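You operate a simulated robot arm through the tools that you are given. There is no shell and no other tool. Be economical: measure what you need, move in short steps, check, and stop when the job is done.

You run a simulated two-armed robot. Do the job below in one go: nothing can be reset, and whatever is moved stays where it is left.

Task
Press the side bench scale power key three times. Put the white pad on the top of the side bench scale. Stack the 79 ml core piece from the draining board on top of the 214 ml core piece. Put the vacuum nozzle on the third shelf from the bottom of the wire rack. Take the 500 g weight on the long bench right of the vacuum and put it away on the wooden bench. Press the tester zero key three times. Put the 75 mm spacer on the drip tray. Take the felt block and leave it on the green-rimmed plate. Open the clear cover. Any order will do. Set down upright: vacuum nozzle, 500 g weight, 75 mm spacer.

It is judged by the outcome, as a careful person would: the job done as asked, and still so three seconds after it is handed in. It fails if anything else is knocked over, pushed out of place, dropped, spilled or broken. Lids that push on must go on centred and level and be pressed home; caps that screw on are set level and turned clockwise until they are tight.

Robot
Two 6-joint arms with two-finger parallel grippers on one trunk, on a base that drives. Base frame: it is fixed to the floor where the robot stands at the start and does not move with it; the origin is under the middle of the robot, x ahead of it, y to its left, z up; the surface under the hand at the start is at about z = 860. Lengths are in mm, angles in degrees, forces in N, time in s.
The left shoulder is at the start at [80, 215, 1571], the right one opposite. With the tool pointing down near the work surface each hand reaches from about 100 to 700 mm from the robot's upright axis, wherever it stands, measured 20 degrees to its own side. Places, roughly: 500 g weight [3250, -1750, 1000]; 75 mm spacer [3000, -3750, 1000]; clear cover [1400, -6500, 900]; core piece [1500, 1000, 1000]; drip tray [3800, -5600, 900]; felt block (5x5x4 cm) [800, -3200, 900]; green-rimmed plate (17x13x2 cm) [600, -2800, 800]; side bench scale power key [500, 0, 900]; tester zero key [3400, -2700, 1300]; third shelf of the wire rack [3800, 800, 1500]; top of the side bench scale [700, -100, 900]; vacuum nozzle (9x10x12 cm) [3400, -1100, 900]; white pad (7x5x3 cm) [500, 100, 900]; wooden bench [-1100, 100, 900]. Payload 3.43 kg a hand.
The TCP of each hand is the grasp point between the finger pads, 30 mm short of the fingertips. In the tool frame z runs along the fingers and y along their closing line. Largest opening 94 mm; finger width 28, thickness 10; the body of the gripper, 50 by 96 mm, starts 55 mm behind the TCP.
Orientation is that of the tool frame in the base frame, as a unit quaternion [w, x, y, z]. With the fingers straight down and closing along the base's y, the tool's x points along the base's -x, its y along +y and its z along -z.

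Tools
- The arms move only by the tool nudge_tool. It takes "left_targets", "right_targets" or both (then of equal length, played together; a hand with none holds still); each is one flat list of numbers, 7 for each row, row after row: the shift along the base's x, y, z in mm, then the turn, a rotation vector about the base's x, y, z in degrees, then the closure, from 0 (fully open) to 1 (shut). In form: [tx, ty, tz, rx, ry, rz, grip, tx, ty, tz, rx, ry, rz, grip, ...]. A call has 1 to 8 rows; each row shifts and turns the commanded pose from where the row before left it. Each row takes 0.2 s and may step no farther than 50 mm and 8.6 degrees from the row before; otherwise, or with a gripper value out of range, the whole call is refused. A pose out of reach is approached as far as the arm can. The call stops where the force on the tool passes 40 N (or 10 N more than at its start, if that is more) or the arm is blocked; 0.2 s more then pass. The fingers move at their own pace (about 72 mm/s each) and stop on an object; they squeeze with about 29 N. The grip force told is the motor's: it shows also when the fingers shut on nothing. Time passes only in rows, and 0.2 s behind the last, so rows that do not move let the fingers close. The reply holds the time, the measured pose of the TCP, the force on the tool along the base axes, the opening and the grip force, in the units named above and with some noise, with the torque about the TCP (base axes, N m) and any sound that the robot's microphone picked up.
- Cameras (640 x 400 px; columns grow to the right, rows downward): "scene" is now at [31.9, 53.7, 1706.2]; the picture's right is [1.00, -0.07, -0.00], its down [-0.07, -0.93, -0.36] and it looks along [0.03, 0.36, -0.93] (base axes); focal length 224 px, centre (320, 200). "left" rides on the left gripper at [76, -14, -103] in its tool frame; the picture's right is [0.18, 0.98, 0.00], its down [-0.75, 0.14, -0.64] and it looks along [-0.63, 0.12, 0.77] (tool axes); focal length 243 px, centre (320, 200). "right" rides on the right gripper at [76, 14, -102] in its tool frame; the picture's right is [-0.18, 0.98, 0.00], its down [-0.75, -0.14, -0.64] and it looks along [-0.63, -0.12, 0.77] (tool axes); focal length 243 px, centre (320, 200). There is no depth. A picture from a camera that has moved, and an enlarged one, comes with that camera's place and axes in the base frame and with its lens.
- camera(camera): a new picture of that camera. The clock stands still meanwhile.
- raise_lower(by): slides the trunk up (or, below 0, down) by that many mm; the arms and the scene camera ride with it, the base frame stays. It gives what a move gives, with no picture.
- drive_base(legs): drives the robot by 1 to 6 legs, each [ahead, left, turn to the left] in mm, mm and degrees, along the robot's own axes; the way and the turn of a leg run together, so that a leg with both is an arc; at most 1500 mm and 180 degrees a leg. The arms and the cameras ride along, it lands a little off, and it stops where it bumps. It gives what a move gives.
- head_to(pan, tilt): turns the head with the scene camera to pan (to the left, within 86 degrees either way) and tilt (down, from -29 to 69), counted from straight ahead of the robot. It gives what a move gives.
- zoom(camera, box): a new picture of the part [left, top, right, bottom] of that camera's present view, enlarged. The clock stands still meanwhile.
- job_done(): hands the job in; it is judged then, once.

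Work in short steps. Places have to be worked out from the pictures, the camera data and where the tool is seen: move nearer, look again, correct. Check each grasp and each placing, and mend what went wrong. You have 217 turns and 220 pictures in all, those below and enlarged ones among them. Open the grippers and draw the arms clear of the work before you hand the job in, unless the task says otherwise; then end with one line.

The tools are called by a JSON object that holds its "fn" and its "kwargs". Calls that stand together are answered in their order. nudge_tool: Moves the arms, as the interface text tells. Its arguments: {"type":"object","properties":{"left_targets":{"type":"array"},"right_targets":{"type":"array"}},"required":[]} The other tools are called the same way: raise_lower (by) slides the trunk up or down; drive_base (legs) drives the base; head_to (pan, tilt) turns the head that bears the scene camera; camera (camera) takes a picture; zoom (camera, box) takes an enlarged picture of a part of a camera's view; job_done () hands the job in.

At the start:

```text
time: 0.0
left_eef_pos: [518.6, 337.5, 1000.1]
left_tool_rot: [0.0, -0.001, 1.0, 0.0]
left_wrist_force: [-0.9, 0.5, -0.1]
left_moment: [0.02, 0.0, 0.01]
left_gripper_width: 93.9
left_gripper_force: 0.1
right_eef_pos: [378.1, -92.6, 999.4]
right_tool_rot: [-0.001, -0.001, 1.0, -0.001]
right_wrist_force: [0.3, 0.3, -0.1]
right_moment: [0.0, -0.04, -0.02]
right_gripper_width: 93.9
right_gripper_force: 0.0
trunk travel left (down, up): [-801.0, 39.0]
robot x, y, heading: [-0.3, -2.0, 0.4]
head pan, tilt: [85.9, 68.8]
```

scene: 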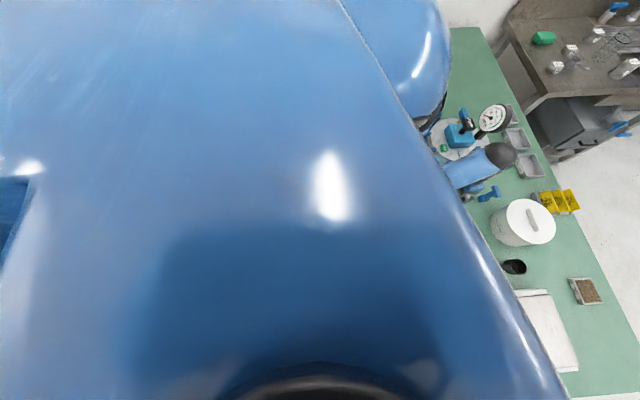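
right: 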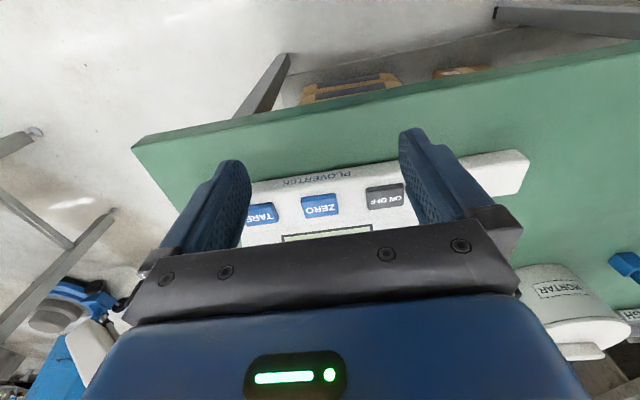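
left: 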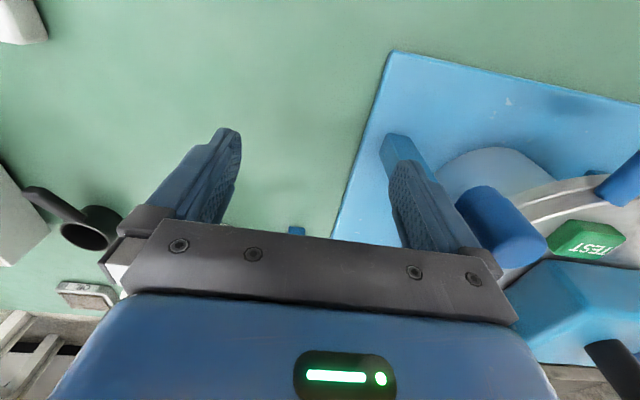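

I begin by looking ahead with the head to see the side bench.

{"fn": "head_to", "kwargs": {"pan": 0, "tilt": 50}}

{"fn": "camera", "kwargs": {"camera": "scene"}}

```text
time: 1.6
left_eef_pos: [518.2, 338.3, 999.7]
left_tool_rot: [0.0, 0.0, 1.0, 0.0]
left_wrist_force: [0.1, 0.0, -0.3]
left_moment: [-0.02, -0.02, -0.02]
left_gripper_width: 94.1
left_gripper_force: 0.3
right_eef_pos: [379.9, -93.8, 1000.7]
right_tool_rot: [0.0, 0.0, 1.0, 0.0]
right_wrist_force: [0.7, 0.1, 0.6]
right_moment: [0.01, 0.02, 0.02]
right_gripper_width: 93.8
right_gripper_force: 0.0
trunk travel left (down, up): [-801.0, 39.0]
robot x, y, heading: [-0.6, -2.6, 0.1]
head pan, tilt: [0.0, 50.0]
```

```text
216 pictures are left
camera scene: at [105.1, -1.8, 1728.1], right [0.0, -1.0, 0.0], down [-0.77, 0.0, -0.64], along [0.64, 0.0, -0.77], focal length 224 px, centre (320, 200)
```

scene: 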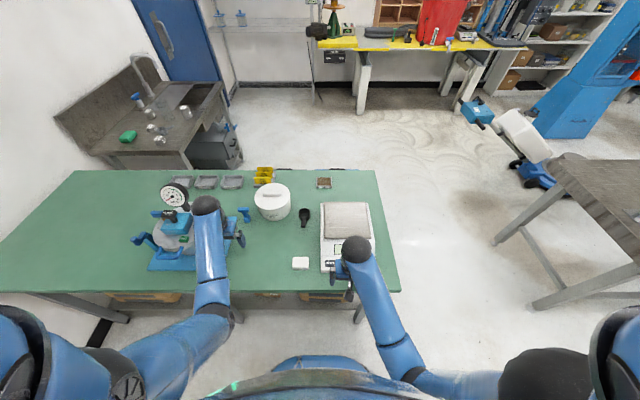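

The pad looks to be near [481, 77] and the on/off key near [486, -41]. I enlarge both areas to check.

{"fn": "zoom", "kwargs": {"camera": "scene", "box": [260, 190, 400, 290]}}

{"fn": "zoom", "kwargs": {"camera": "right", "box": [220, 130, 540, 330]}}

{"fn": "zoom", "kwargs": {"camera": "scene", "box": [40, 20, 280, 180]}}

```text
4.00 times, centred on (330, 240) of scene
camera zoom: at [105.1, -1.8, 1728.1], right [0.0, -1.0, 0.0], down [-0.77, 0.0, -0.64], along [0.64, 0.0, -0.77], focal length 895 px, centre (280, 40)
```

zoom: 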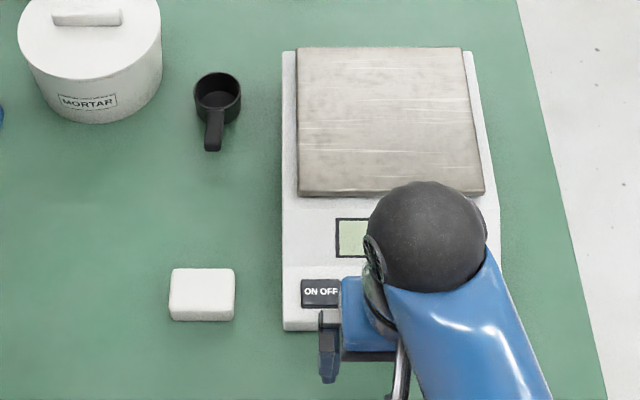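

```text
2.00 times, centred on (380, 230) of right
camera zoom: at [302.8, -78.9, 1101.6], right [0.18, 0.98, 0.0], down [0.75, -0.14, 0.64], along [0.63, -0.12, -0.77], focal length 485 px, centre (200, 140)
```

zoom: 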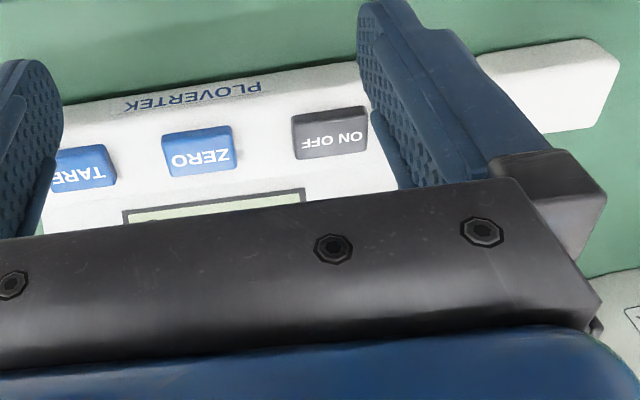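

```text
2.50 times, centred on (160, 100) of scene
camera zoom: at [105.1, -1.8, 1728.1], right [0.0, -1.0, 0.0], down [-0.77, 0.0, -0.64], along [0.64, 0.0, -0.77], focal length 559 px, centre (720, 450)
```

zoom: 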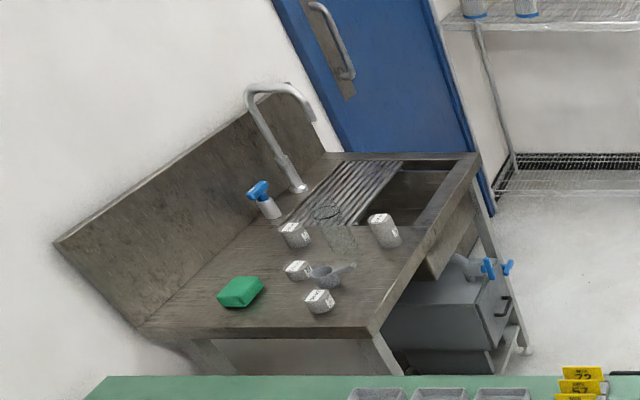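

The key comes out at about [470, -41, 907] from two views. I close the right fingers and move above it.

{"fn": "nudge_tool", "kwargs": {"right_targets": [30, 18, 0, 0, 0, 0, 1, 30, 18, 0, 0, 0, 0, 1, 30, 17, 0, 0, 0, 0, 1, 0, 0, -25, 0, 0, 0, 1, 0, 0, -20, 0, 0, 0, 1, 0, 0, 0, 0, 0, 0, 1]}}

{"fn": "camera", "kwargs": {"camera": "right"}}

{"fn": "zoom", "kwargs": {"camera": "scene", "box": [260, 190, 400, 290]}}

```text
time: 3.0
left_eef_pos: [518.1, 338.5, 1000.0]
left_tool_rot: [0.0, 0.001, 1.0, 0.0]
left_wrist_force: [-0.3, -0.9, -0.4]
left_moment: [0.01, -0.01, 0.0]
left_gripper_width: 93.9
left_gripper_force: 0.1
right_eef_pos: [469.1, -37.7, 955.1]
right_tool_rot: [0.0, 0.0, 1.0, 0.001]
right_wrist_force: [-0.6, 0.3, 0.6]
right_moment: [-0.01, -0.04, -0.01]
right_gripper_width: 0.2
right_gripper_force: 29.2
trunk travel left (down, up): [-801.0, 39.0]
robot x, y, heading: [2.5, -1.9, -0.3]
head pan, tilt: [0.0, 50.0]
```

```text
212 pictures are left
camera right: at [393.4, -25.0, 1056.5], right [0.18, 0.98, 0.0], down [0.75, -0.14, 0.64], along [0.63, -0.12, -0.77], focal length 243 px, centre (320, 200)
```

right: 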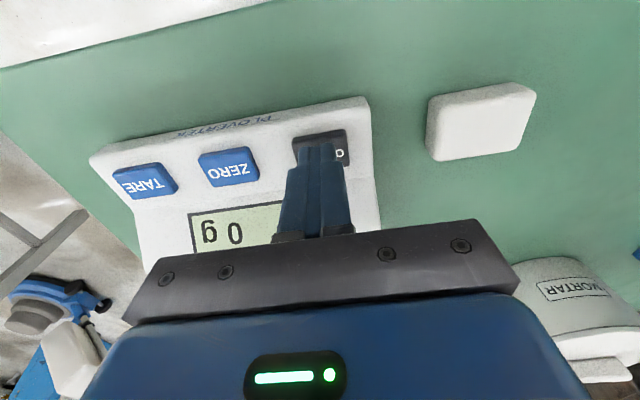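

```text
4.00 times, centred on (330, 240) of scene
camera zoom: at [105.5, -1.4, 1728.1], right [0.0, -1.0, 0.0], down [-0.77, 0.0, -0.64], along [0.64, 0.0, -0.77], focal length 895 px, centre (280, 40)
```

zoom: 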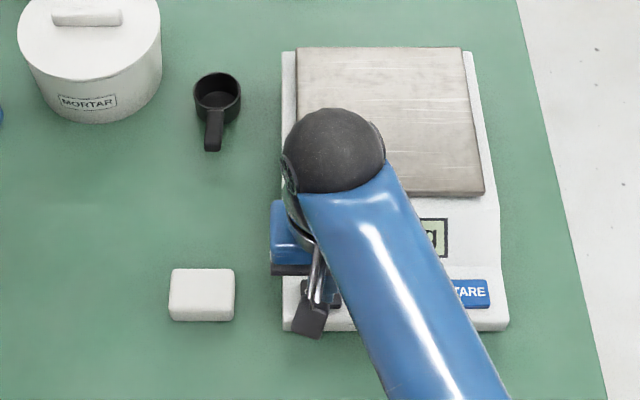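

The key centre checks at about [471, -39], right under the fingers. I lower to near contact, then step down gently.

{"fn": "nudge_tool", "kwargs": {"right_targets": [2, -1, -14, 0, 0, 0, 1, 0, 0, -3, 0, 0, 0, 1, 0, 0, -2, 0, 0, 0, 1]}}

```text
time: 3.8
left_eef_pos: [518.0, 339.4, 1000.8]
left_tool_rot: [0.0, 0.0, 1.0, -0.001]
left_wrist_force: [0.4, 0.0, 0.8]
left_moment: [-0.02, 0.0, -0.01]
left_gripper_width: 94.0
left_gripper_force: 0.0
right_eef_pos: [470.8, -40.2, 935.3]
right_tool_rot: [0.0, 0.0, 1.0, 0.0]
right_wrist_force: [-0.4, 0.2, 0.3]
right_moment: [0.02, -0.04, 0.04]
right_gripper_width: 0.2
right_gripper_force: 29.0
trunk travel left (down, up): [-801.0, 39.0]
robot x, y, heading: [-0.8, -1.9, 0.1]
head pan, tilt: [0.0, 50.0]
```

No contact yet at tip 905; continue down in small steps.

{"fn": "nudge_tool", "kwargs": {"right_targets": [0, 0, -2, 0, 0, 0, 1, 0, 0, -2, 0, 0, 0, 1, 0, 0, -2, 0, 0, 0, 1]}}

```text
time: 4.6
left_eef_pos: [517.6, 338.5, 999.8]
left_tool_rot: [0.0, 0.0, 1.0, 0.0]
left_wrist_force: [0.5, 0.0, -0.1]
left_moment: [0.02, 0.03, -0.01]
left_gripper_width: 93.9
left_gripper_force: 0.0
right_eef_pos: [470.7, -40.9, 929.6]
right_tool_rot: [0.0, 0.0, 1.0, 0.001]
right_wrist_force: [0.2, -0.7, 1.3]
right_moment: [0.01, -0.01, 0.01]
right_gripper_width: 0.1
right_gripper_force: 29.1
trunk travel left (down, up): [-801.0, 39.0]
robot x, y, heading: [0.5, 2.0, -0.1]
head pan, tilt: [0.0, 50.0]
```

Perhaps just touching (Fz 1.3). I go on.

{"fn": "nudge_tool", "kwargs": {"right_targets": [0, 0, -1, 0, 0, 0, 1, 0, 0, -1, 0, 0, 0, 1]}}

```text
time: 5.2
left_eef_pos: [519.0, 338.6, 1000.0]
left_tool_rot: [-0.001, -0.001, 1.0, 0.0]
left_wrist_force: [-0.1, -0.3, 0.0]
left_moment: [-0.01, 0.0, 0.0]
left_gripper_width: 93.9
left_gripper_force: 0.0
right_eef_pos: [469.9, -41.0, 927.7]
right_tool_rot: [-0.001, 0.0, 1.0, 0.001]
right_wrist_force: [1.3, -0.6, 1.7]
right_moment: [0.0, -0.03, -0.03]
right_gripper_width: 0.0
right_gripper_force: 29.1
trunk travel left (down, up): [-801.0, 39.0]
robot x, y, heading: [-0.7, 0.3, -0.2]
head pan, tilt: [0.0, 50.0]
heard: click
```

A click: first press. I lift 8 mm, let it come back, and press again to the same depth.

{"fn": "nudge_tool", "kwargs": {"right_targets": [0, 0, 8, 0, 0, 0, 1, 0, 0, 0, 0, 0, 0, 1]}}

{"fn": "camera", "kwargs": {"camera": "right"}}

{"fn": "nudge_tool", "kwargs": {"right_targets": [0, 0, -5, 0, 0, 0, 1, 0, 0, -2, 0, 0, 0, 1, 0, 0, -1, 0, 0, 0, 1, 0, 0, 0, 0, 0, 0, 1]}}

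{"fn": "camera", "kwargs": {"camera": "right"}}

```text
time: 5.8
left_eef_pos: [517.9, 338.2, 1000.2]
left_tool_rot: [0.0, 0.0, 1.0, 0.0]
left_wrist_force: [0.4, 0.0, -0.9]
left_moment: [0.02, 0.0, 0.0]
left_gripper_width: 93.9
left_gripper_force: 0.1
right_eef_pos: [470.8, -40.6, 935.6]
right_tool_rot: [0.0, -0.001, 1.0, 0.0]
right_wrist_force: [0.1, -0.1, -0.6]
right_moment: [0.02, 0.02, -0.01]
right_gripper_width: 0.1
right_gripper_force: 29.3
trunk travel left (down, up): [-801.0, 39.0]
robot x, y, heading: [-0.7, 0.0, -0.2]
head pan, tilt: [0.0, 50.0]
```

```text
210 pictures are left
camera right: at [394.8, -26.9, 1037.7], right [0.18, 0.98, 0.0], down [0.75, -0.14, 0.64], along [0.63, -0.12, -0.77], focal length 243 px, centre (320, 200)
```

right: 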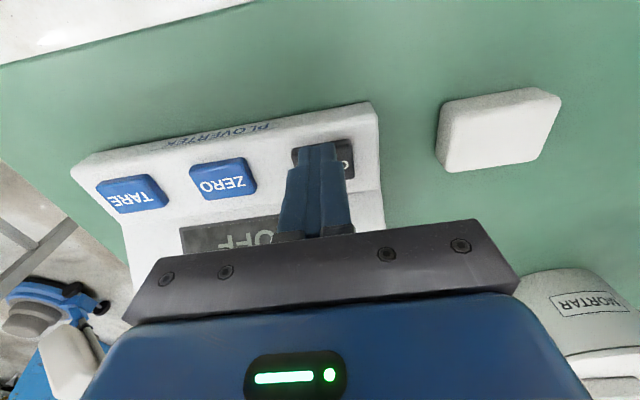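

```text
time: 6.8
left_eef_pos: [517.8, 339.3, 999.9]
left_tool_rot: [0.0, 0.0, 1.0, 0.0]
left_wrist_force: [0.4, 0.5, 0.7]
left_moment: [0.01, -0.01, -0.02]
left_gripper_width: 93.9
left_gripper_force: 0.1
right_eef_pos: [469.8, -40.6, 927.9]
right_tool_rot: [0.0, 0.001, 1.0, 0.0]
right_wrist_force: [-0.4, -0.1, 1.1]
right_moment: [0.01, -0.07, 0.03]
right_gripper_width: 0.0
right_gripper_force: 29.4
trunk travel left (down, up): [-801.0, 39.0]
robot x, y, heading: [0.2, -0.2, 0.0]
head pan, tilt: [0.0, 50.0]
heard: click
```

```text
209 pictures are left
camera right: at [395.1, -26.9, 1029.6], right [0.18, 0.98, 0.0], down [0.75, -0.14, 0.64], along [0.63, -0.12, -0.77], focal length 243 px, centre (320, 200)
```

right: 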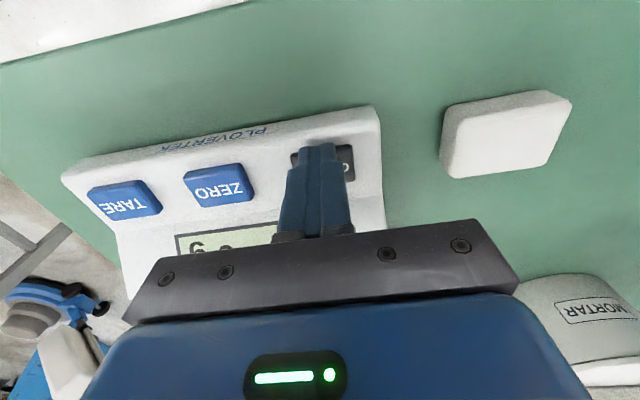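

Second press counted (display back on). Third press now, then up and away.

{"fn": "nudge_tool", "kwargs": {"right_targets": [0, 0, 8, 0, 0, 0, 1, 0, 0, 0, 0, 0, 0, 1, 0, 0, -5, 0, 0, 0, 1, 0, 0, -2, 0, 0, 0, 1, 0, 0, -1, 0, 0, 0, 1, 0, 0, 0, 0, 0, 0, 1]}}

{"fn": "nudge_tool", "kwargs": {"right_targets": [0, 0, 20, 0, 0, 0, 1, 0, 0, 40, 0, 0, 0, 0.5, 5, 40, 0, 0, 0, 0, 0, 6, 40, 0, 0, 0, 0, 0, 0, 35, 0, 0, 0, 0, 0]}}

{"fn": "camera", "kwargs": {"camera": "right"}}

```text
time: 8.2
left_eef_pos: [517.4, 338.2, 999.3]
left_tool_rot: [0.0, 0.0, 1.0, 0.0]
left_wrist_force: [0.0, -0.6, 0.1]
left_moment: [0.02, -0.01, 0.0]
left_gripper_width: 94.1
left_gripper_force: 0.0
right_eef_pos: [470.0, -40.5, 927.0]
right_tool_rot: [0.0, 0.0, 1.0, 0.0]
right_wrist_force: [-1.0, -0.5, 1.8]
right_moment: [-0.03, 0.0, 0.03]
right_gripper_width: 0.0
right_gripper_force: 29.1
trunk travel left (down, up): [-801.0, 39.0]
robot x, y, heading: [0.2, -0.1, 0.0]
head pan, tilt: [0.0, 50.0]
heard: click
```

```text
time: 9.4
left_eef_pos: [518.4, 337.8, 998.3]
left_tool_rot: [0.001, 0.0, 1.0, 0.001]
left_wrist_force: [-0.5, -0.5, -0.4]
left_moment: [0.02, 0.03, -0.01]
left_gripper_width: 94.1
left_gripper_force: 0.1
right_eef_pos: [483.3, 75.8, 988.5]
right_tool_rot: [0.0, 0.0, 1.0, 0.0]
right_wrist_force: [-0.6, 0.5, -0.7]
right_moment: [0.01, 0.01, 0.01]
right_gripper_width: 93.9
right_gripper_force: 0.0
trunk travel left (down, up): [-801.0, 39.0]
robot x, y, heading: [-0.8, 1.7, -0.1]
head pan, tilt: [0.0, 50.0]
```

```text
208 pictures are left
camera right: at [406.5, 89.3, 1090.0], right [0.18, 0.98, 0.0], down [0.75, -0.14, 0.64], along [0.63, -0.12, -0.77], focal length 243 px, centre (320, 200)
```

right: 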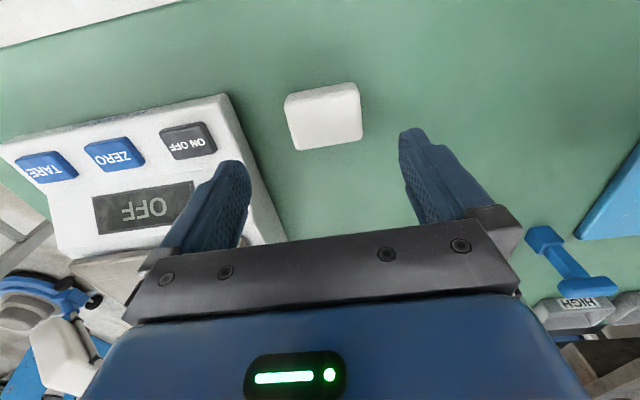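

Scale display reads OFF after three presses. The pad centre is at about [483, 80]; I lower around it and close.

{"fn": "nudge_tool", "kwargs": {"right_targets": [0, 4, -40, 0, 0, 0, 0, 0, 0, -40, 0, 0, 0, 0, 0, 0, -10, 0, 0, 0, 0, 0, 0, -3, 0, 0, 0, 0, 0, 0, 0, 0, 0, 0, 1, 0, 0, 0, 0, 0, 0, 1, 0, 0, 0, 0, 0, 0, 1]}}

{"fn": "camera", "kwargs": {"camera": "right"}}

```text
time: 11.0
left_eef_pos: [518.3, 338.0, 999.8]
left_tool_rot: [0.0, 0.0, 1.0, 0.001]
left_wrist_force: [0.7, 0.6, -0.8]
left_moment: [-0.02, -0.01, 0.0]
left_gripper_width: 94.0
left_gripper_force: 0.1
right_eef_pos: [481.3, 78.4, 894.9]
right_tool_rot: [0.001, -0.001, 1.0, 0.0]
right_wrist_force: [-0.5, -0.6, -0.1]
right_moment: [0.01, -0.02, 0.01]
right_gripper_width: 63.0
right_gripper_force: 28.6
trunk travel left (down, up): [-801.0, 39.0]
robot x, y, heading: [3.2, 3.0, 0.1]
head pan, tilt: [0.0, 50.0]
```

```text
207 pictures are left
camera right: at [406.3, 92.2, 997.0], right [0.18, 0.98, 0.0], down [0.75, -0.14, 0.64], along [0.63, -0.12, -0.77], focal length 243 px, centre (320, 200)
```

right: 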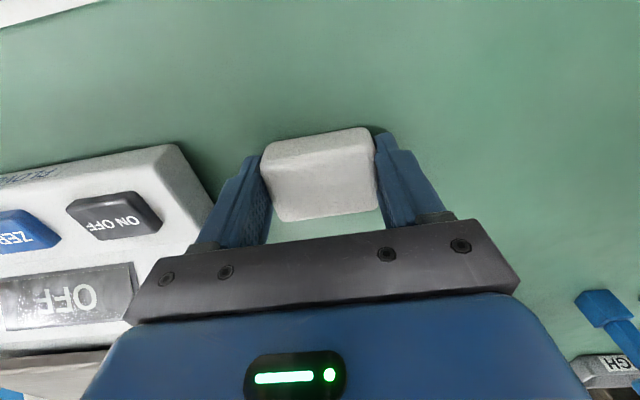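

Pad is held at 63 mm. I lift it and carry it over the scale pan.

{"fn": "nudge_tool", "kwargs": {"right_targets": [0, 0, 40, 0, 0, 0, 1, 0, 0, 45, 0, 0, 0, 1, 30, -35, 20, 0, 0, 0, 1, 35, -35, 0, 0, 0, 0, 1, 35, -40, 0, 0, 0, 0, 1, 35, -40, 0, 0, 0, 0, 1, 30, -40, 0, 0, 0, 0, 1, 0, 0, 0, 0, 0, 0, 1]}}

{"fn": "camera", "kwargs": {"camera": "right"}}

{"fn": "camera", "kwargs": {"camera": "scene"}}

```text
refused: row 3 steps farther than a row can; nothing moved
```

```text
206 pictures are left
camera right: at [406.3, 92.2, 997.0], right [0.18, 0.98, 0.0], down [0.75, -0.14, 0.64], along [0.63, -0.12, -0.77], focal length 243 px, centre (320, 200)
```

right: 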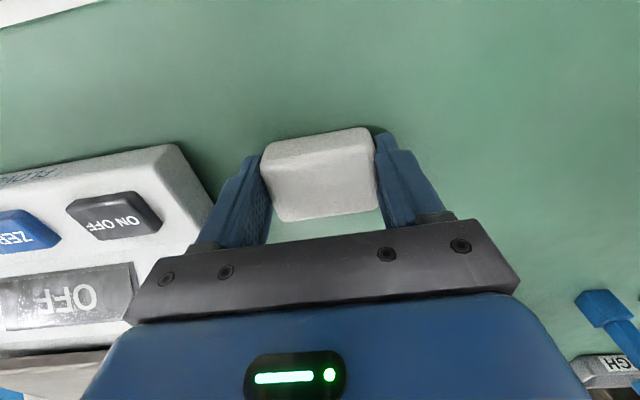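

```text
205 pictures are left
camera scene: at [105.3, -1.8, 1728.1], right [0.0, -1.0, 0.0], down [-0.77, 0.0, -0.64], along [0.64, 0.0, -0.77], focal length 224 px, centre (320, 200)
```

scene: 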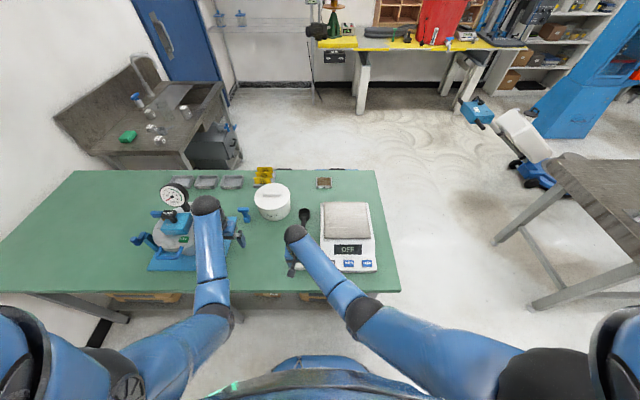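

Shorter rows this time: lift, then move diagonally over the pan.

{"fn": "nudge_tool", "kwargs": {"right_targets": [0, 0, 45, 0, 0, 0, 1, 0, 0, 45, 0, 0, 0, 1, 20, -35, 10, 0, 0, 0, 1, 30, -35, 0, 0, 0, 0, 1, 32, -36, 0, 0, 0, 0, 1, 32, -37, 0, 0, 0, 0, 1, 30, -37, 0, 0, 0, 0, 1, 24, -15, 0, 0, 0, 0, 1]}}

{"fn": "camera", "kwargs": {"camera": "right"}}

{"fn": "zoom", "kwargs": {"camera": "scene", "box": [260, 160, 420, 280]}}

```text
time: 12.8
left_eef_pos: [519.3, 337.6, 999.5]
left_tool_rot: [-0.001, 0.0, 1.0, 0.0]
left_wrist_force: [0.3, -0.3, -0.1]
left_moment: [-0.02, 0.01, 0.02]
left_gripper_width: 94.1
left_gripper_force: 0.0
right_eef_pos: [648.9, -116.7, 992.0]
right_tool_rot: [0.0, 0.0, 1.0, -0.001]
right_wrist_force: [0.3, -0.1, -0.4]
right_moment: [0.0, -0.01, -0.01]
right_gripper_width: 63.0
right_gripper_force: 29.1
trunk travel left (down, up): [-801.0, 39.0]
robot x, y, heading: [1.9, 1.2, -0.1]
head pan, tilt: [0.0, 50.0]
```

```text
204 pictures are left
camera right: at [574.8, -103.8, 1095.2], right [0.18, 0.98, 0.0], down [0.75, -0.14, 0.64], along [0.63, -0.12, -0.77], focal length 243 px, centre (320, 200)
```

right: 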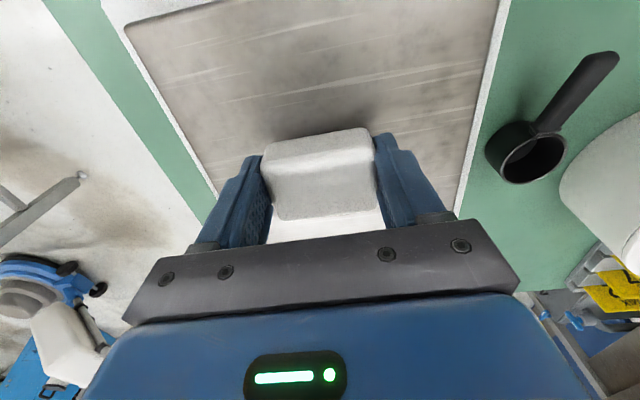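

```text
3.33 times, centred on (340, 220) of scene
camera zoom: at [106.5, -2.1, 1728.0], right [0.0, -1.0, 0.0], down [-0.77, 0.0, -0.64], along [0.64, 0.0, -0.77], focal length 746 px, centre (253, 133)
```

zoom: 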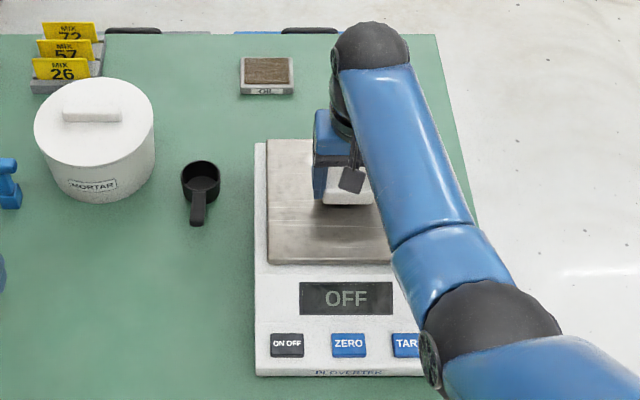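

Over the pan. The pad bottom is 35 mm below the TCP, so contact is expected near TCP 945–955; I lower gradually.

{"fn": "nudge_tool", "kwargs": {"right_targets": [0, 0, -30, 0, 0, 0, 1, 0, 0, -6, 0, 0, 0, 1, 0, 0, -2, 0, 0, 0, 1, 0, 0, -2, 0, 0, 0, 1, 0, 0, -2, 0, 0, 0, 1]}}

```text
time: 13.2
left_eef_pos: [515.8, 337.8, 1000.5]
left_tool_rot: [0.001, 0.0, 1.0, 0.0]
left_wrist_force: [0.3, 0.8, -0.6]
left_moment: [0.01, -0.03, 0.0]
left_gripper_width: 94.0
left_gripper_force: 0.0
right_eef_pos: [648.1, -118.0, 979.9]
right_tool_rot: [0.001, 0.0, 1.0, 0.0]
right_wrist_force: [-9.5, 1.3, 11.5]
right_moment: [0.04, 0.22, -0.03]
right_gripper_width: 62.9
right_gripper_force: 29.1
trunk travel left (down, up): [-801.0, 39.0]
robot x, y, heading: [-0.1, -0.5, -0.2]
head pan, tilt: [0.0, 50.0]
stopped in row 1 (right hand): the force on the tool passed its limit at 60 N (the readings are from after the stop); the commanded pose is now the measured one
```

Contact came early (TCP 980). I look before doing anything more.

{"fn": "camera", "kwargs": {"camera": "right"}}

{"fn": "zoom", "kwargs": {"camera": "scene", "box": [260, 160, 420, 280]}}

{"fn": "camera", "kwargs": {"camera": "left"}}

```text
202 pictures are left
camera right: at [571.2, -103.1, 1081.5], right [0.18, 0.98, 0.0], down [0.75, -0.14, 0.64], along [0.63, -0.12, -0.77], focal length 243 px, centre (320, 200)
```

right: 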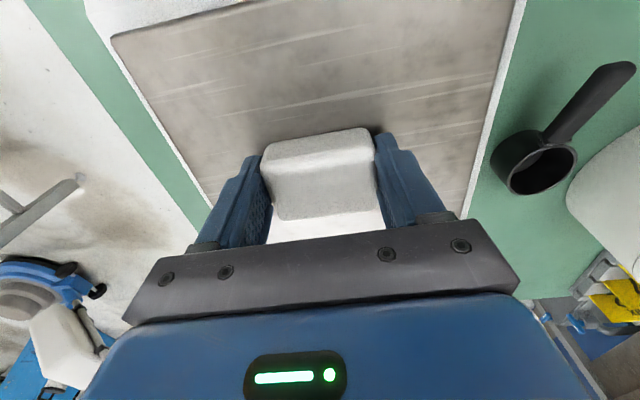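

```text
3.33 times, centred on (340, 220) of scene
camera zoom: at [99.6, -1.8, 1728.6], right [0.0, -1.0, 0.0], down [-0.76, 0.0, -0.65], along [0.65, 0.0, -0.76], focal length 746 px, centre (253, 133)
```

zoom: 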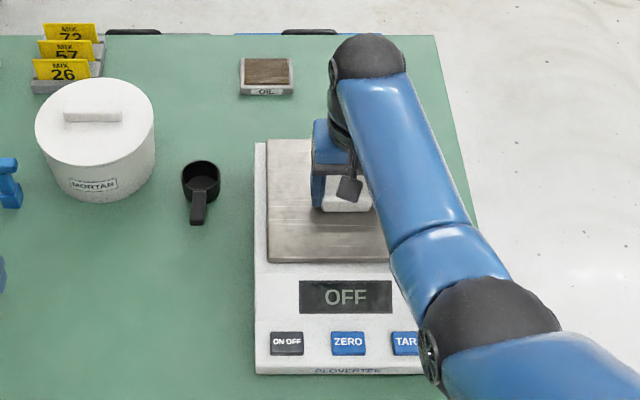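

```text
200 pictures are left
camera left: at [437.6, 324.5, 1102.5], right [-0.18, 0.98, 0.0], down [0.75, 0.14, 0.64], along [0.63, 0.12, -0.77], focal length 243 px, centre (320, 200)
```

left: 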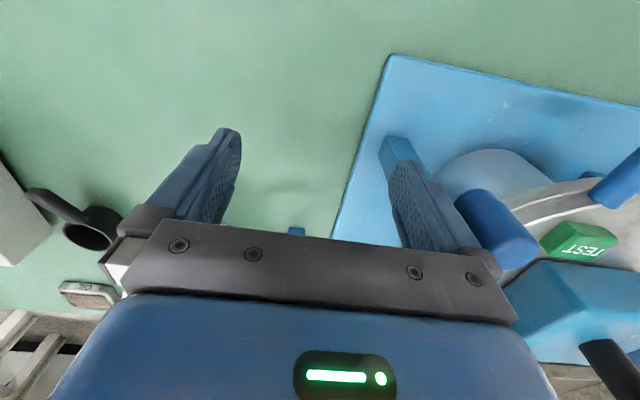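

The contact may be the pad on the pan (pan height from triangulation ~935–945). I hold still one row and read the force to make sure.

{"fn": "nudge_tool", "kwargs": {"right_targets": [0, 0, 3, 0, 0, 0, 1, 0, 0, 0, 0, 0, 0, 1]}}

{"fn": "nudge_tool", "kwargs": {"right_targets": [0, 0, -1, 0, 0, 0, 1, 0, 0, -1, 0, 0, 0, 1, 0, 0, -1, 0, 0, 0, 1]}}

```text
time: 13.8
left_eef_pos: [517.6, 337.4, 999.1]
left_tool_rot: [0.0, 0.0, 1.0, 0.0]
left_wrist_force: [-0.4, -0.6, 0.2]
left_moment: [0.02, 0.01, 0.0]
left_gripper_width: 94.2
left_gripper_force: 0.0
right_eef_pos: [649.4, -117.3, 979.4]
right_tool_rot: [0.0, -0.001, 1.0, -0.001]
right_wrist_force: [0.1, 1.0, 1.6]
right_moment: [0.0, -0.03, -0.01]
right_gripper_width: 63.0
right_gripper_force: 28.8
trunk travel left (down, up): [-801.0, 39.0]
robot x, y, heading: [1.9, 1.4, 0.0]
head pan, tilt: [0.0, 50.0]
```

```text
time: 14.6
left_eef_pos: [516.5, 339.2, 999.4]
left_tool_rot: [0.001, 0.0, 1.0, 0.0]
left_wrist_force: [0.1, -0.2, -0.3]
left_moment: [0.0, 0.03, 0.02]
left_gripper_width: 94.2
left_gripper_force: 0.1
right_eef_pos: [650.9, -117.6, 980.2]
right_tool_rot: [0.002, 0.0, 1.0, 0.0]
right_wrist_force: [1.5, -0.6, 14.1]
right_moment: [-0.01, 0.06, 0.0]
right_gripper_width: 63.3
right_gripper_force: 28.7
trunk travel left (down, up): [-801.0, 39.0]
robot x, y, heading: [-1.9, 3.4, -0.0]
head pan, tilt: [0.0, 50.0]
```

Firm vertical contact: the pad is resting on the pan. I ease off and open the fingers, then lift.

{"fn": "nudge_tool", "kwargs": {"right_targets": [0, 0, 2.5, 0, 0, 0, 1, 0, 0, 0, 0, 0, 0, 0.4, 0, 0, 0, 0, 0, 0, 0, 0, 0, 0, 0, 0, 0, 0, 0, 0, 35, 0, 0, 0, 0, 0, 0, 35, 0, 0, 0, 0]}}

{"fn": "camera", "kwargs": {"camera": "right"}}

```text
time: 16.0
left_eef_pos: [519.0, 338.4, 999.9]
left_tool_rot: [-0.001, 0.0, 1.0, 0.0]
left_wrist_force: [-0.2, -0.5, 0.5]
left_moment: [-0.01, 0.02, 0.02]
left_gripper_width: 94.0
left_gripper_force: 0.0
right_eef_pos: [650.8, -117.4, 1049.6]
right_tool_rot: [0.0, 0.0, 1.0, 0.0]
right_wrist_force: [-0.1, -0.1, -0.7]
right_moment: [0.01, 0.0, -0.03]
right_gripper_width: 93.9
right_gripper_force: 0.1
trunk travel left (down, up): [-801.0, 39.0]
robot x, y, heading: [0.6, 1.7, 0.1]
head pan, tilt: [0.0, 50.0]
```

```text
199 pictures are left
camera right: at [574.8, -102.8, 1151.4], right [0.18, 0.98, 0.0], down [0.75, -0.14, 0.64], along [0.63, -0.12, -0.77], focal length 243 px, centre (320, 200)
```

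right: 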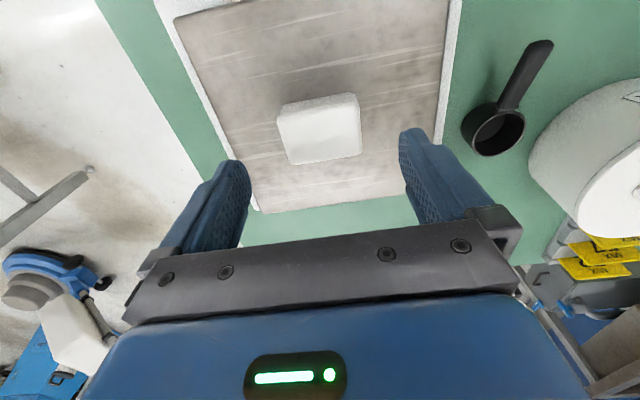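

The pad sits well on the pan. Next I look round the room to plan driving.

{"fn": "head_to", "kwargs": {"pan": -35, "tilt": 22}}

{"fn": "camera", "kwargs": {"camera": "scene"}}

{"fn": "head_to", "kwargs": {"pan": -86, "tilt": 25}}

{"fn": "camera", "kwargs": {"camera": "scene"}}

{"fn": "head_to", "kwargs": {"pan": 20, "tilt": 22}}

{"fn": "camera", "kwargs": {"camera": "scene"}}

```text
time: 17.0
left_eef_pos: [519.8, 336.9, 999.7]
left_tool_rot: [0.0, -0.001, 1.0, 0.0]
left_wrist_force: [0.1, -0.5, -0.6]
left_moment: [-0.04, 0.0, 0.0]
left_gripper_width: 94.2
left_gripper_force: 0.1
right_eef_pos: [651.2, -114.5, 1049.2]
right_tool_rot: [-0.001, -0.001, 1.0, 0.0]
right_wrist_force: [-0.4, -0.6, -0.5]
right_moment: [0.04, -0.01, 0.05]
right_gripper_width: 94.0
right_gripper_force: 0.2
trunk travel left (down, up): [-801.0, 39.0]
robot x, y, heading: [-0.6, 3.0, -0.0]
head pan, tilt: [-35.0, 22.0]
```

```text
198 pictures are left
camera scene: at [104.5, -55.1, 1770.4], right [-0.57, -0.82, 0.0], down [-0.31, 0.22, -0.93], along [0.76, -0.53, -0.38], focal length 224 px, centre (320, 200)
```

scene: 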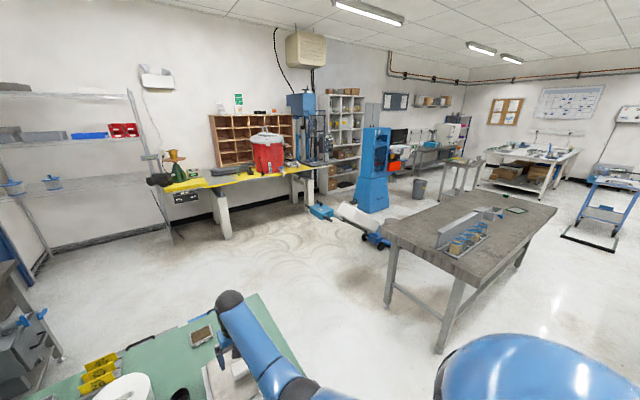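

```text
time: 18.2
left_eef_pos: [519.1, 337.4, 999.3]
left_tool_rot: [0.0, 0.0, 1.0, 0.0]
left_wrist_force: [-0.1, -1.0, -0.6]
left_moment: [-0.01, 0.04, -0.01]
left_gripper_width: 93.7
left_gripper_force: 0.0
right_eef_pos: [650.5, -116.1, 1047.8]
right_tool_rot: [-0.001, 0.0, 1.0, 0.0]
right_wrist_force: [-0.9, -0.2, -0.2]
right_moment: [0.03, 0.0, -0.01]
right_gripper_width: 94.1
right_gripper_force: 0.0
trunk travel left (down, up): [-801.0, 39.0]
robot x, y, heading: [-1.9, 2.4, -0.1]
head pan, tilt: [-85.9, 25.0]
```

```text
197 pictures are left
camera scene: at [34.7, -93.7, 1765.7], right [-1.0, -0.07, 0.0], down [-0.03, 0.42, -0.91], along [0.06, -0.9, -0.42], focal length 224 px, centre (320, 200)
```

scene: 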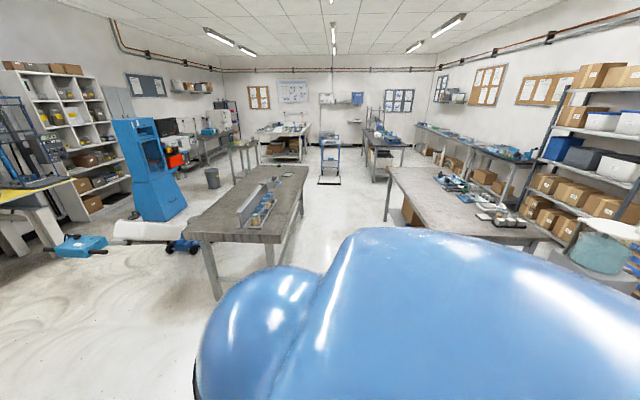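

```text
time: 20.0
left_eef_pos: [518.7, 337.4, 999.7]
left_tool_rot: [0.001, 0.0, 1.0, 0.0]
left_wrist_force: [-0.1, 0.1, 0.1]
left_moment: [0.03, 0.01, -0.01]
left_gripper_width: 93.8
left_gripper_force: 0.2
right_eef_pos: [652.2, -116.5, 1048.8]
right_tool_rot: [0.0, 0.0, 1.0, 0.0]
right_wrist_force: [0.8, 0.1, -0.6]
right_moment: [0.0, 0.05, -0.03]
right_gripper_width: 94.1
right_gripper_force: 0.0
trunk travel left (down, up): [-801.0, 39.0]
robot x, y, heading: [-1.8, -2.4, -0.2]
head pan, tilt: [20.0, 22.0]
```

```text
196 pictures are left
camera scene: at [115.5, 29.8, 1770.5], right [0.34, -0.94, 0.0], down [-0.35, -0.13, -0.93], along [0.87, 0.32, -0.37], focal length 224 px, centre (320, 200)
```

scene: 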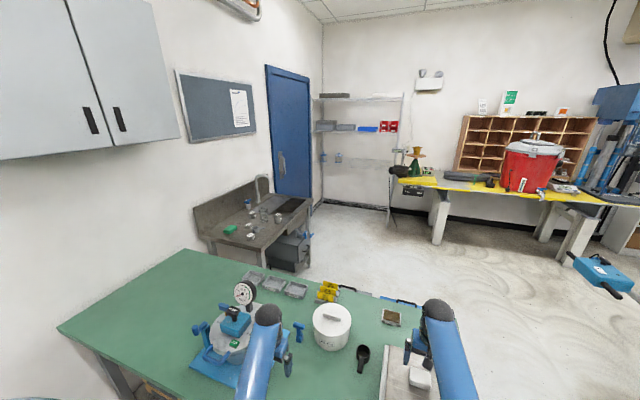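

I tuck both hands in and up before driving.

{"fn": "nudge_tool", "kwargs": {"left_targets": [0, 0, 45, 0, 0, 0, 0, 0, 0, 45, 0, 0, 0, 0, -20, 0, 45, 0, 0, 0, 0, -35, -15, 30, 0, 0, 0, 0, -40, -15, 20, 0, 0, 0, 0, -40, -20, 10, 0, 0, 0, 0, -25, 0, 0, 0, 0, 0, 0, 0, 0, 0, 0, 0, 0, 0], "right_targets": [0, 0, 45, 0, 0, 0, 0, 0, 0, 45, 0, 0, 0, 0, -35, 0, 30, 0, 0, 0, 0, -45, -15, 10, 0, 0, 0, 0, -45, -15, 5, 0, 0, 0, 0, -45, -20, 5, 0, 0, 0, 0, -45, -20, 0, 0, 0, 0, 0, -45, -20, 0, 0, 0, 0, 0]}}

{"fn": "drive_base", "kwargs": {"legs": [[-60, -840, 0], [1500, 0, 0], [30, 0, 90]]}}

{"fn": "head_to", "kwargs": {"pan": 0, "tilt": 35}}

{"fn": "camera", "kwargs": {"camera": "scene"}}

```text
time: 21.8
left_eef_pos: [431.7, 308.6, 1009.7]
left_tool_rot: [0.003, 0.0, 1.0, 0.001]
left_wrist_force: [0.4, -0.6, -0.3]
left_moment: [-0.01, 0.03, 0.02]
left_gripper_width: 94.1
left_gripper_force: 0.1
left hand out of reach, approached as far as the arm can: row 1, 2, 3, 4, 5, 6, 7
right_eef_pos: [528.2, -187.0, 1033.7]
right_tool_rot: [0.002, 0.0, 1.0, -0.001]
right_wrist_force: [0.0, 0.0, -0.2]
right_moment: [0.01, -0.01, 0.03]
right_gripper_width: 94.0
right_gripper_force: 0.1
right hand out of reach, approached as far as the arm can: row 2, 3, 4, 5, 6, 7, 8
trunk travel left (down, up): [-801.0, 39.0]
robot x, y, heading: [-1.3, -0.4, -0.2]
head pan, tilt: [20.0, 22.0]
```

```text
time: 37.2
left_eef_pos: [1153.6, -399.7, 1007.1]
left_tool_rot: [0.001, -0.704, 0.71, 0.001]
left_wrist_force: [0.4, -0.4, 0.0]
left_moment: [0.01, -0.01, 0.02]
left_gripper_width: 94.2
left_gripper_force: 0.1
right_eef_pos: [1649.7, -306.6, 1033.6]
right_tool_rot: [0.0, -0.706, 0.709, 0.0]
right_wrist_force: [0.0, -0.8, 0.1]
right_moment: [0.03, 0.01, 0.01]
right_gripper_width: 94.0
right_gripper_force: 0.1
trunk travel left (down, up): [-801.0, 39.0]
robot x, y, heading: [1458.1, -830.8, 89.6]
head pan, tilt: [20.0, 22.0]
```

```text
time: 38.0
left_eef_pos: [1153.7, -399.4, 1008.3]
left_tool_rot: [0.0, -0.706, 0.709, 0.002]
left_wrist_force: [-0.3, 0.8, -0.3]
left_moment: [-0.02, 0.01, 0.0]
left_gripper_width: 93.7
left_gripper_force: 0.1
right_eef_pos: [1649.8, -306.4, 1032.5]
right_tool_rot: [0.001, -0.705, 0.709, 0.0]
right_wrist_force: [0.1, 0.5, -0.1]
right_moment: [-0.01, -0.05, 0.03]
right_gripper_width: 94.1
right_gripper_force: 0.1
trunk travel left (down, up): [-801.0, 39.0]
robot x, y, heading: [1460.7, -836.5, 89.6]
head pan, tilt: [0.0, 35.0]
```

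```text
195 pictures are left
camera scene: at [1458.6, -718.2, 1749.9], right [1.0, -0.01, 0.0], down [0.0, -0.57, -0.82], along [0.0, 0.82, -0.57], focal length 224 px, centre (320, 200)
```

scene: 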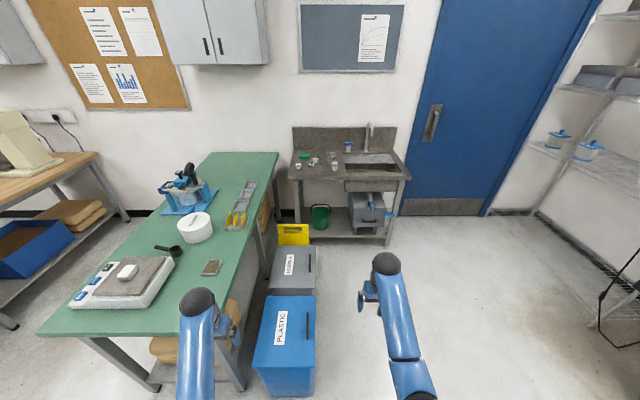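

The room on this side has bins beside the green bench. I zoom on the sink to find the 79 ml and 214 ml pieces.

{"fn": "zoom", "kwargs": {"camera": "scene", "box": [280, 120, 420, 210]}}

{"fn": "zoom", "kwargs": {"camera": "scene", "box": [220, 180, 420, 400]}}

```text
4.44 times, centred on (350, 165) of scene
camera zoom: at [1458.6, -718.2, 1749.9], right [1.0, -0.01, 0.0], down [0.0, -0.57, -0.82], along [0.0, 0.82, -0.57], focal length 995 px, centre (187, 356)
```

zoom: 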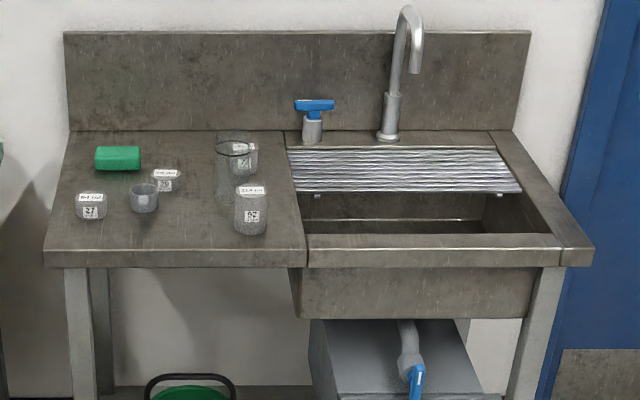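

```text
1.82 times, centred on (320, 290) of scene
camera zoom: at [1458.6, -718.2, 1749.9], right [1.0, -0.01, 0.0], down [0.0, -0.57, -0.82], along [0.0, 0.82, -0.57], focal length 407 px, centre (320, 36)
```

zoom: 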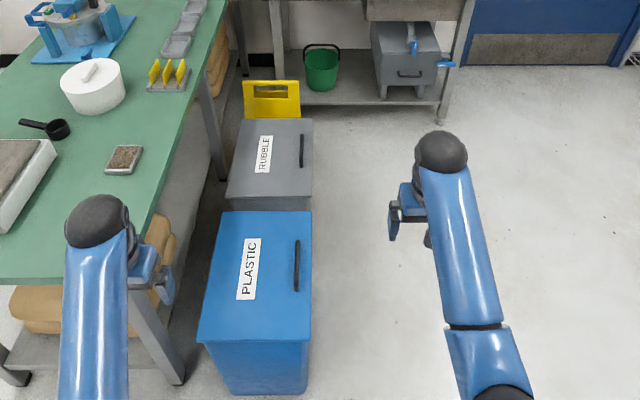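

The bins' right faces are near x = 1430. I look at the robot's own base to learn its width before going nearer.

{"fn": "head_to", "kwargs": {"pan": 25, "tilt": 69}}

{"fn": "camera", "kwargs": {"camera": "scene"}}

{"fn": "camera", "kwargs": {"camera": "left"}}

```text
time: 39.0
left_eef_pos: [1153.9, -399.8, 1008.8]
left_tool_rot: [0.0, -0.705, 0.709, 0.002]
left_wrist_force: [0.6, -0.2, 0.6]
left_moment: [-0.01, 0.0, 0.02]
left_gripper_width: 93.9
left_gripper_force: 0.0
right_eef_pos: [1650.2, -306.7, 1034.0]
right_tool_rot: [0.0, -0.705, 0.71, 0.001]
right_wrist_force: [-0.7, 0.4, -0.3]
right_moment: [0.02, 0.0, 0.01]
right_gripper_width: 94.0
right_gripper_force: 0.1
trunk travel left (down, up): [-801.0, 39.0]
robot x, y, heading: [1465.1, -833.2, 89.6]
head pan, tilt: [25.0, 68.8]
```

```text
192 pictures are left
camera scene: at [1434.8, -755.6, 1706.2], right [0.91, 0.42, 0.0], down [0.39, -0.85, -0.36], along [-0.15, 0.33, -0.93], focal length 224 px, centre (320, 200)
```

scene: 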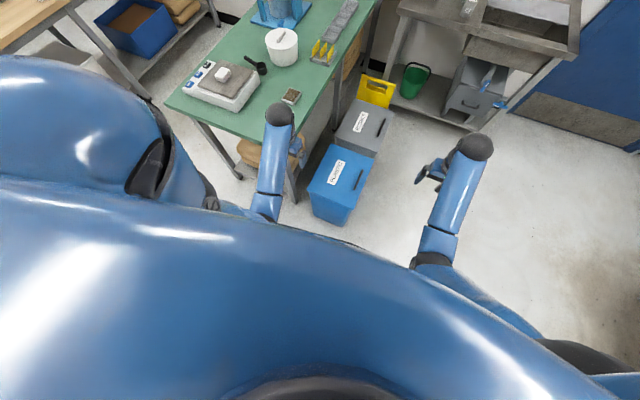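

```text
191 pictures are left
camera left: at [1166.6, -475.2, 1109.5], right [-0.98, -0.18, 0.0], down [-0.14, 0.75, 0.65], along [-0.12, 0.63, -0.76], focal length 243 px, centre (320, 200)
```

left: 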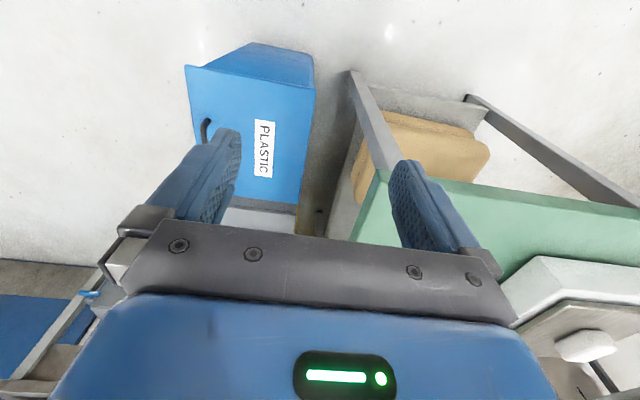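

The base is hidden by the chest. I keep a safe distance from the bins: shift right, then go forward to about y = 200.

{"fn": "drive_base", "kwargs": {"legs": [[0, -330, 0.4], [1050, 0, 0]]}}

{"fn": "head_to", "kwargs": {"pan": 20, "tilt": 45}}

{"fn": "camera", "kwargs": {"camera": "scene"}}

{"fn": "zoom", "kwargs": {"camera": "scene", "box": [200, 70, 380, 190]}}

```text
time: 46.2
left_eef_pos: [1476.2, 635.6, 1009.1]
left_tool_rot: [0.0, 0.71, -0.704, -0.003]
left_wrist_force: [0.5, -0.9, 0.1]
left_moment: [0.01, 0.04, 0.01]
left_gripper_width: 94.3
left_gripper_force: 0.1
right_eef_pos: [1970.6, 735.7, 1032.3]
right_tool_rot: [-0.002, 0.71, -0.704, -0.002]
right_wrist_force: [0.1, -0.9, -1.2]
right_moment: [0.0, -0.01, -0.01]
right_gripper_width: 94.0
right_gripper_force: 0.1
trunk travel left (down, up): [-801.0, 39.0]
robot x, y, heading: [1789.9, 204.1, 90.4]
head pan, tilt: [25.0, 68.8]
```

```text
time: 47.0
left_eef_pos: [1475.9, 635.7, 1008.7]
left_tool_rot: [0.0, 0.711, -0.703, -0.002]
left_wrist_force: [-0.5, 0.1, -0.1]
left_moment: [0.01, 0.03, 0.01]
left_gripper_width: 93.9
left_gripper_force: 0.1
right_eef_pos: [1971.4, 736.8, 1032.3]
right_tool_rot: [-0.001, 0.711, -0.704, 0.0]
right_wrist_force: [0.4, -0.2, 0.2]
right_moment: [0.01, 0.01, -0.02]
right_gripper_width: 94.0
right_gripper_force: 0.0
trunk travel left (down, up): [-801.0, 39.0]
robot x, y, heading: [1791.7, 204.2, 90.6]
head pan, tilt: [20.0, 45.0]
```

```text
190 pictures are left
camera scene: at [1758.7, 309.6, 1735.0], right [0.94, 0.35, 0.0], down [0.25, -0.66, -0.71], along [-0.25, 0.66, -0.71], focal length 224 px, centre (320, 200)
```

scene: 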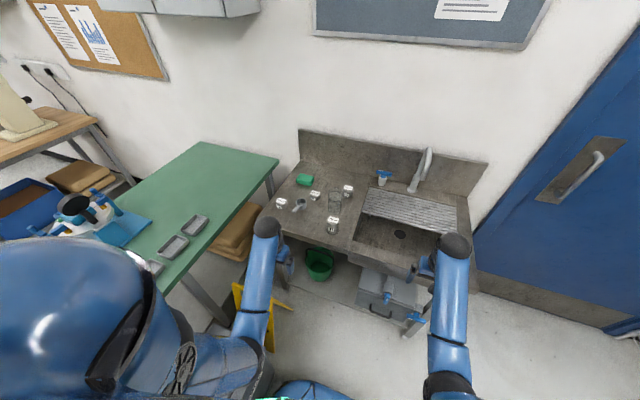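

```text
3.33 times, centred on (290, 130) of scene
camera zoom: at [1758.7, 309.6, 1735.0], right [0.94, 0.35, 0.0], down [0.25, -0.66, -0.71], along [-0.25, 0.66, -0.71], focal length 746 px, centre (420, 433)
```

zoom: 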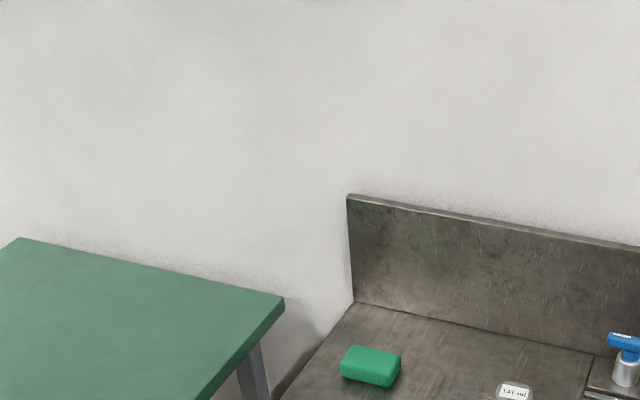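

Zoom on the pieces themselves.

{"fn": "zoom", "kwargs": {"camera": "scene", "box": [265, 170, 375, 240]}}

{"fn": "zoom", "kwargs": {"camera": "scene", "box": [310, 175, 370, 212]}}

{"fn": "zoom", "kwargs": {"camera": "scene", "box": [270, 180, 330, 217]}}

{"fn": "zoom", "kwargs": {"camera": "scene", "box": [310, 205, 360, 240]}}

```text
5.71 times, centred on (320, 205) of scene
camera zoom: at [1758.7, 309.6, 1735.0], right [0.94, 0.35, 0.0], down [0.25, -0.66, -0.71], along [-0.25, 0.66, -0.71], focal length 1279 px, centre (320, 171)
```

zoom: 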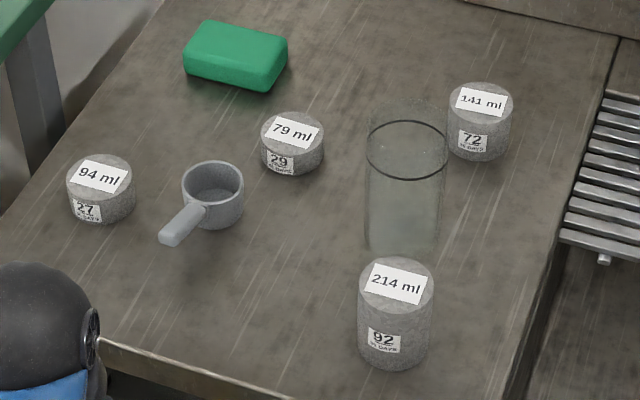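

```text
10.67 times, centred on (340, 194) of scene
camera zoom: at [1758.7, 309.6, 1735.0], right [0.94, 0.35, 0.0], down [0.25, -0.66, -0.71], along [-0.25, 0.66, -0.71], focal length 2387 px, centre (107, 269)
```

zoom: 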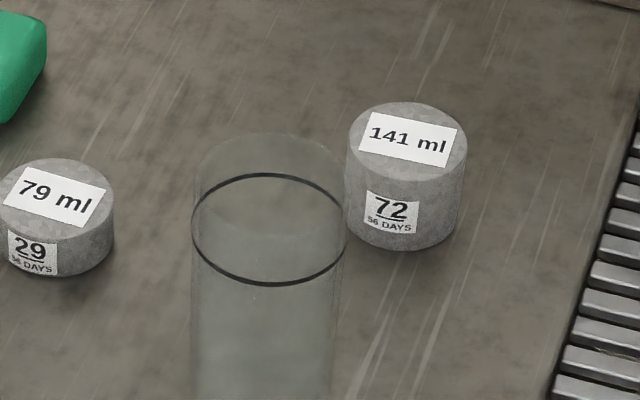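

```text
10.67 times, centred on (300, 198) of scene
camera zoom: at [1758.7, 309.6, 1735.0], right [0.94, 0.35, 0.0], down [0.25, -0.66, -0.71], along [-0.25, 0.66, -0.71], focal length 2387 px, centre (533, 216)
```

zoom: 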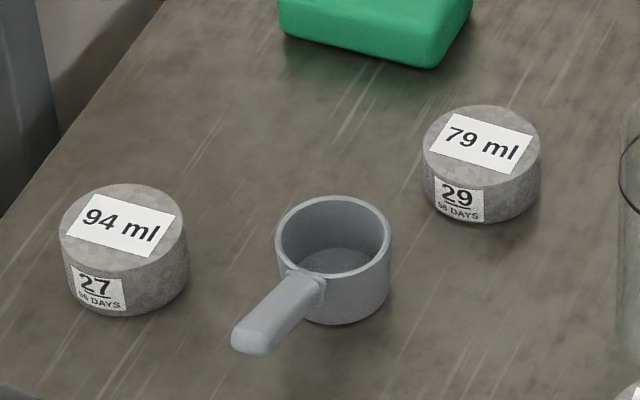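

```text
11.43 times, centred on (335, 222) of scene
camera zoom: at [1758.7, 309.6, 1735.0], right [0.94, 0.35, 0.0], down [0.25, -0.66, -0.71], along [-0.25, 0.66, -0.71], focal length 2558 px, centre (149, -57)
```

zoom: 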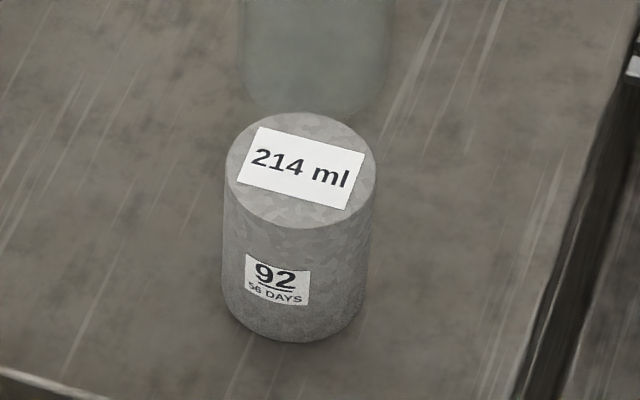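

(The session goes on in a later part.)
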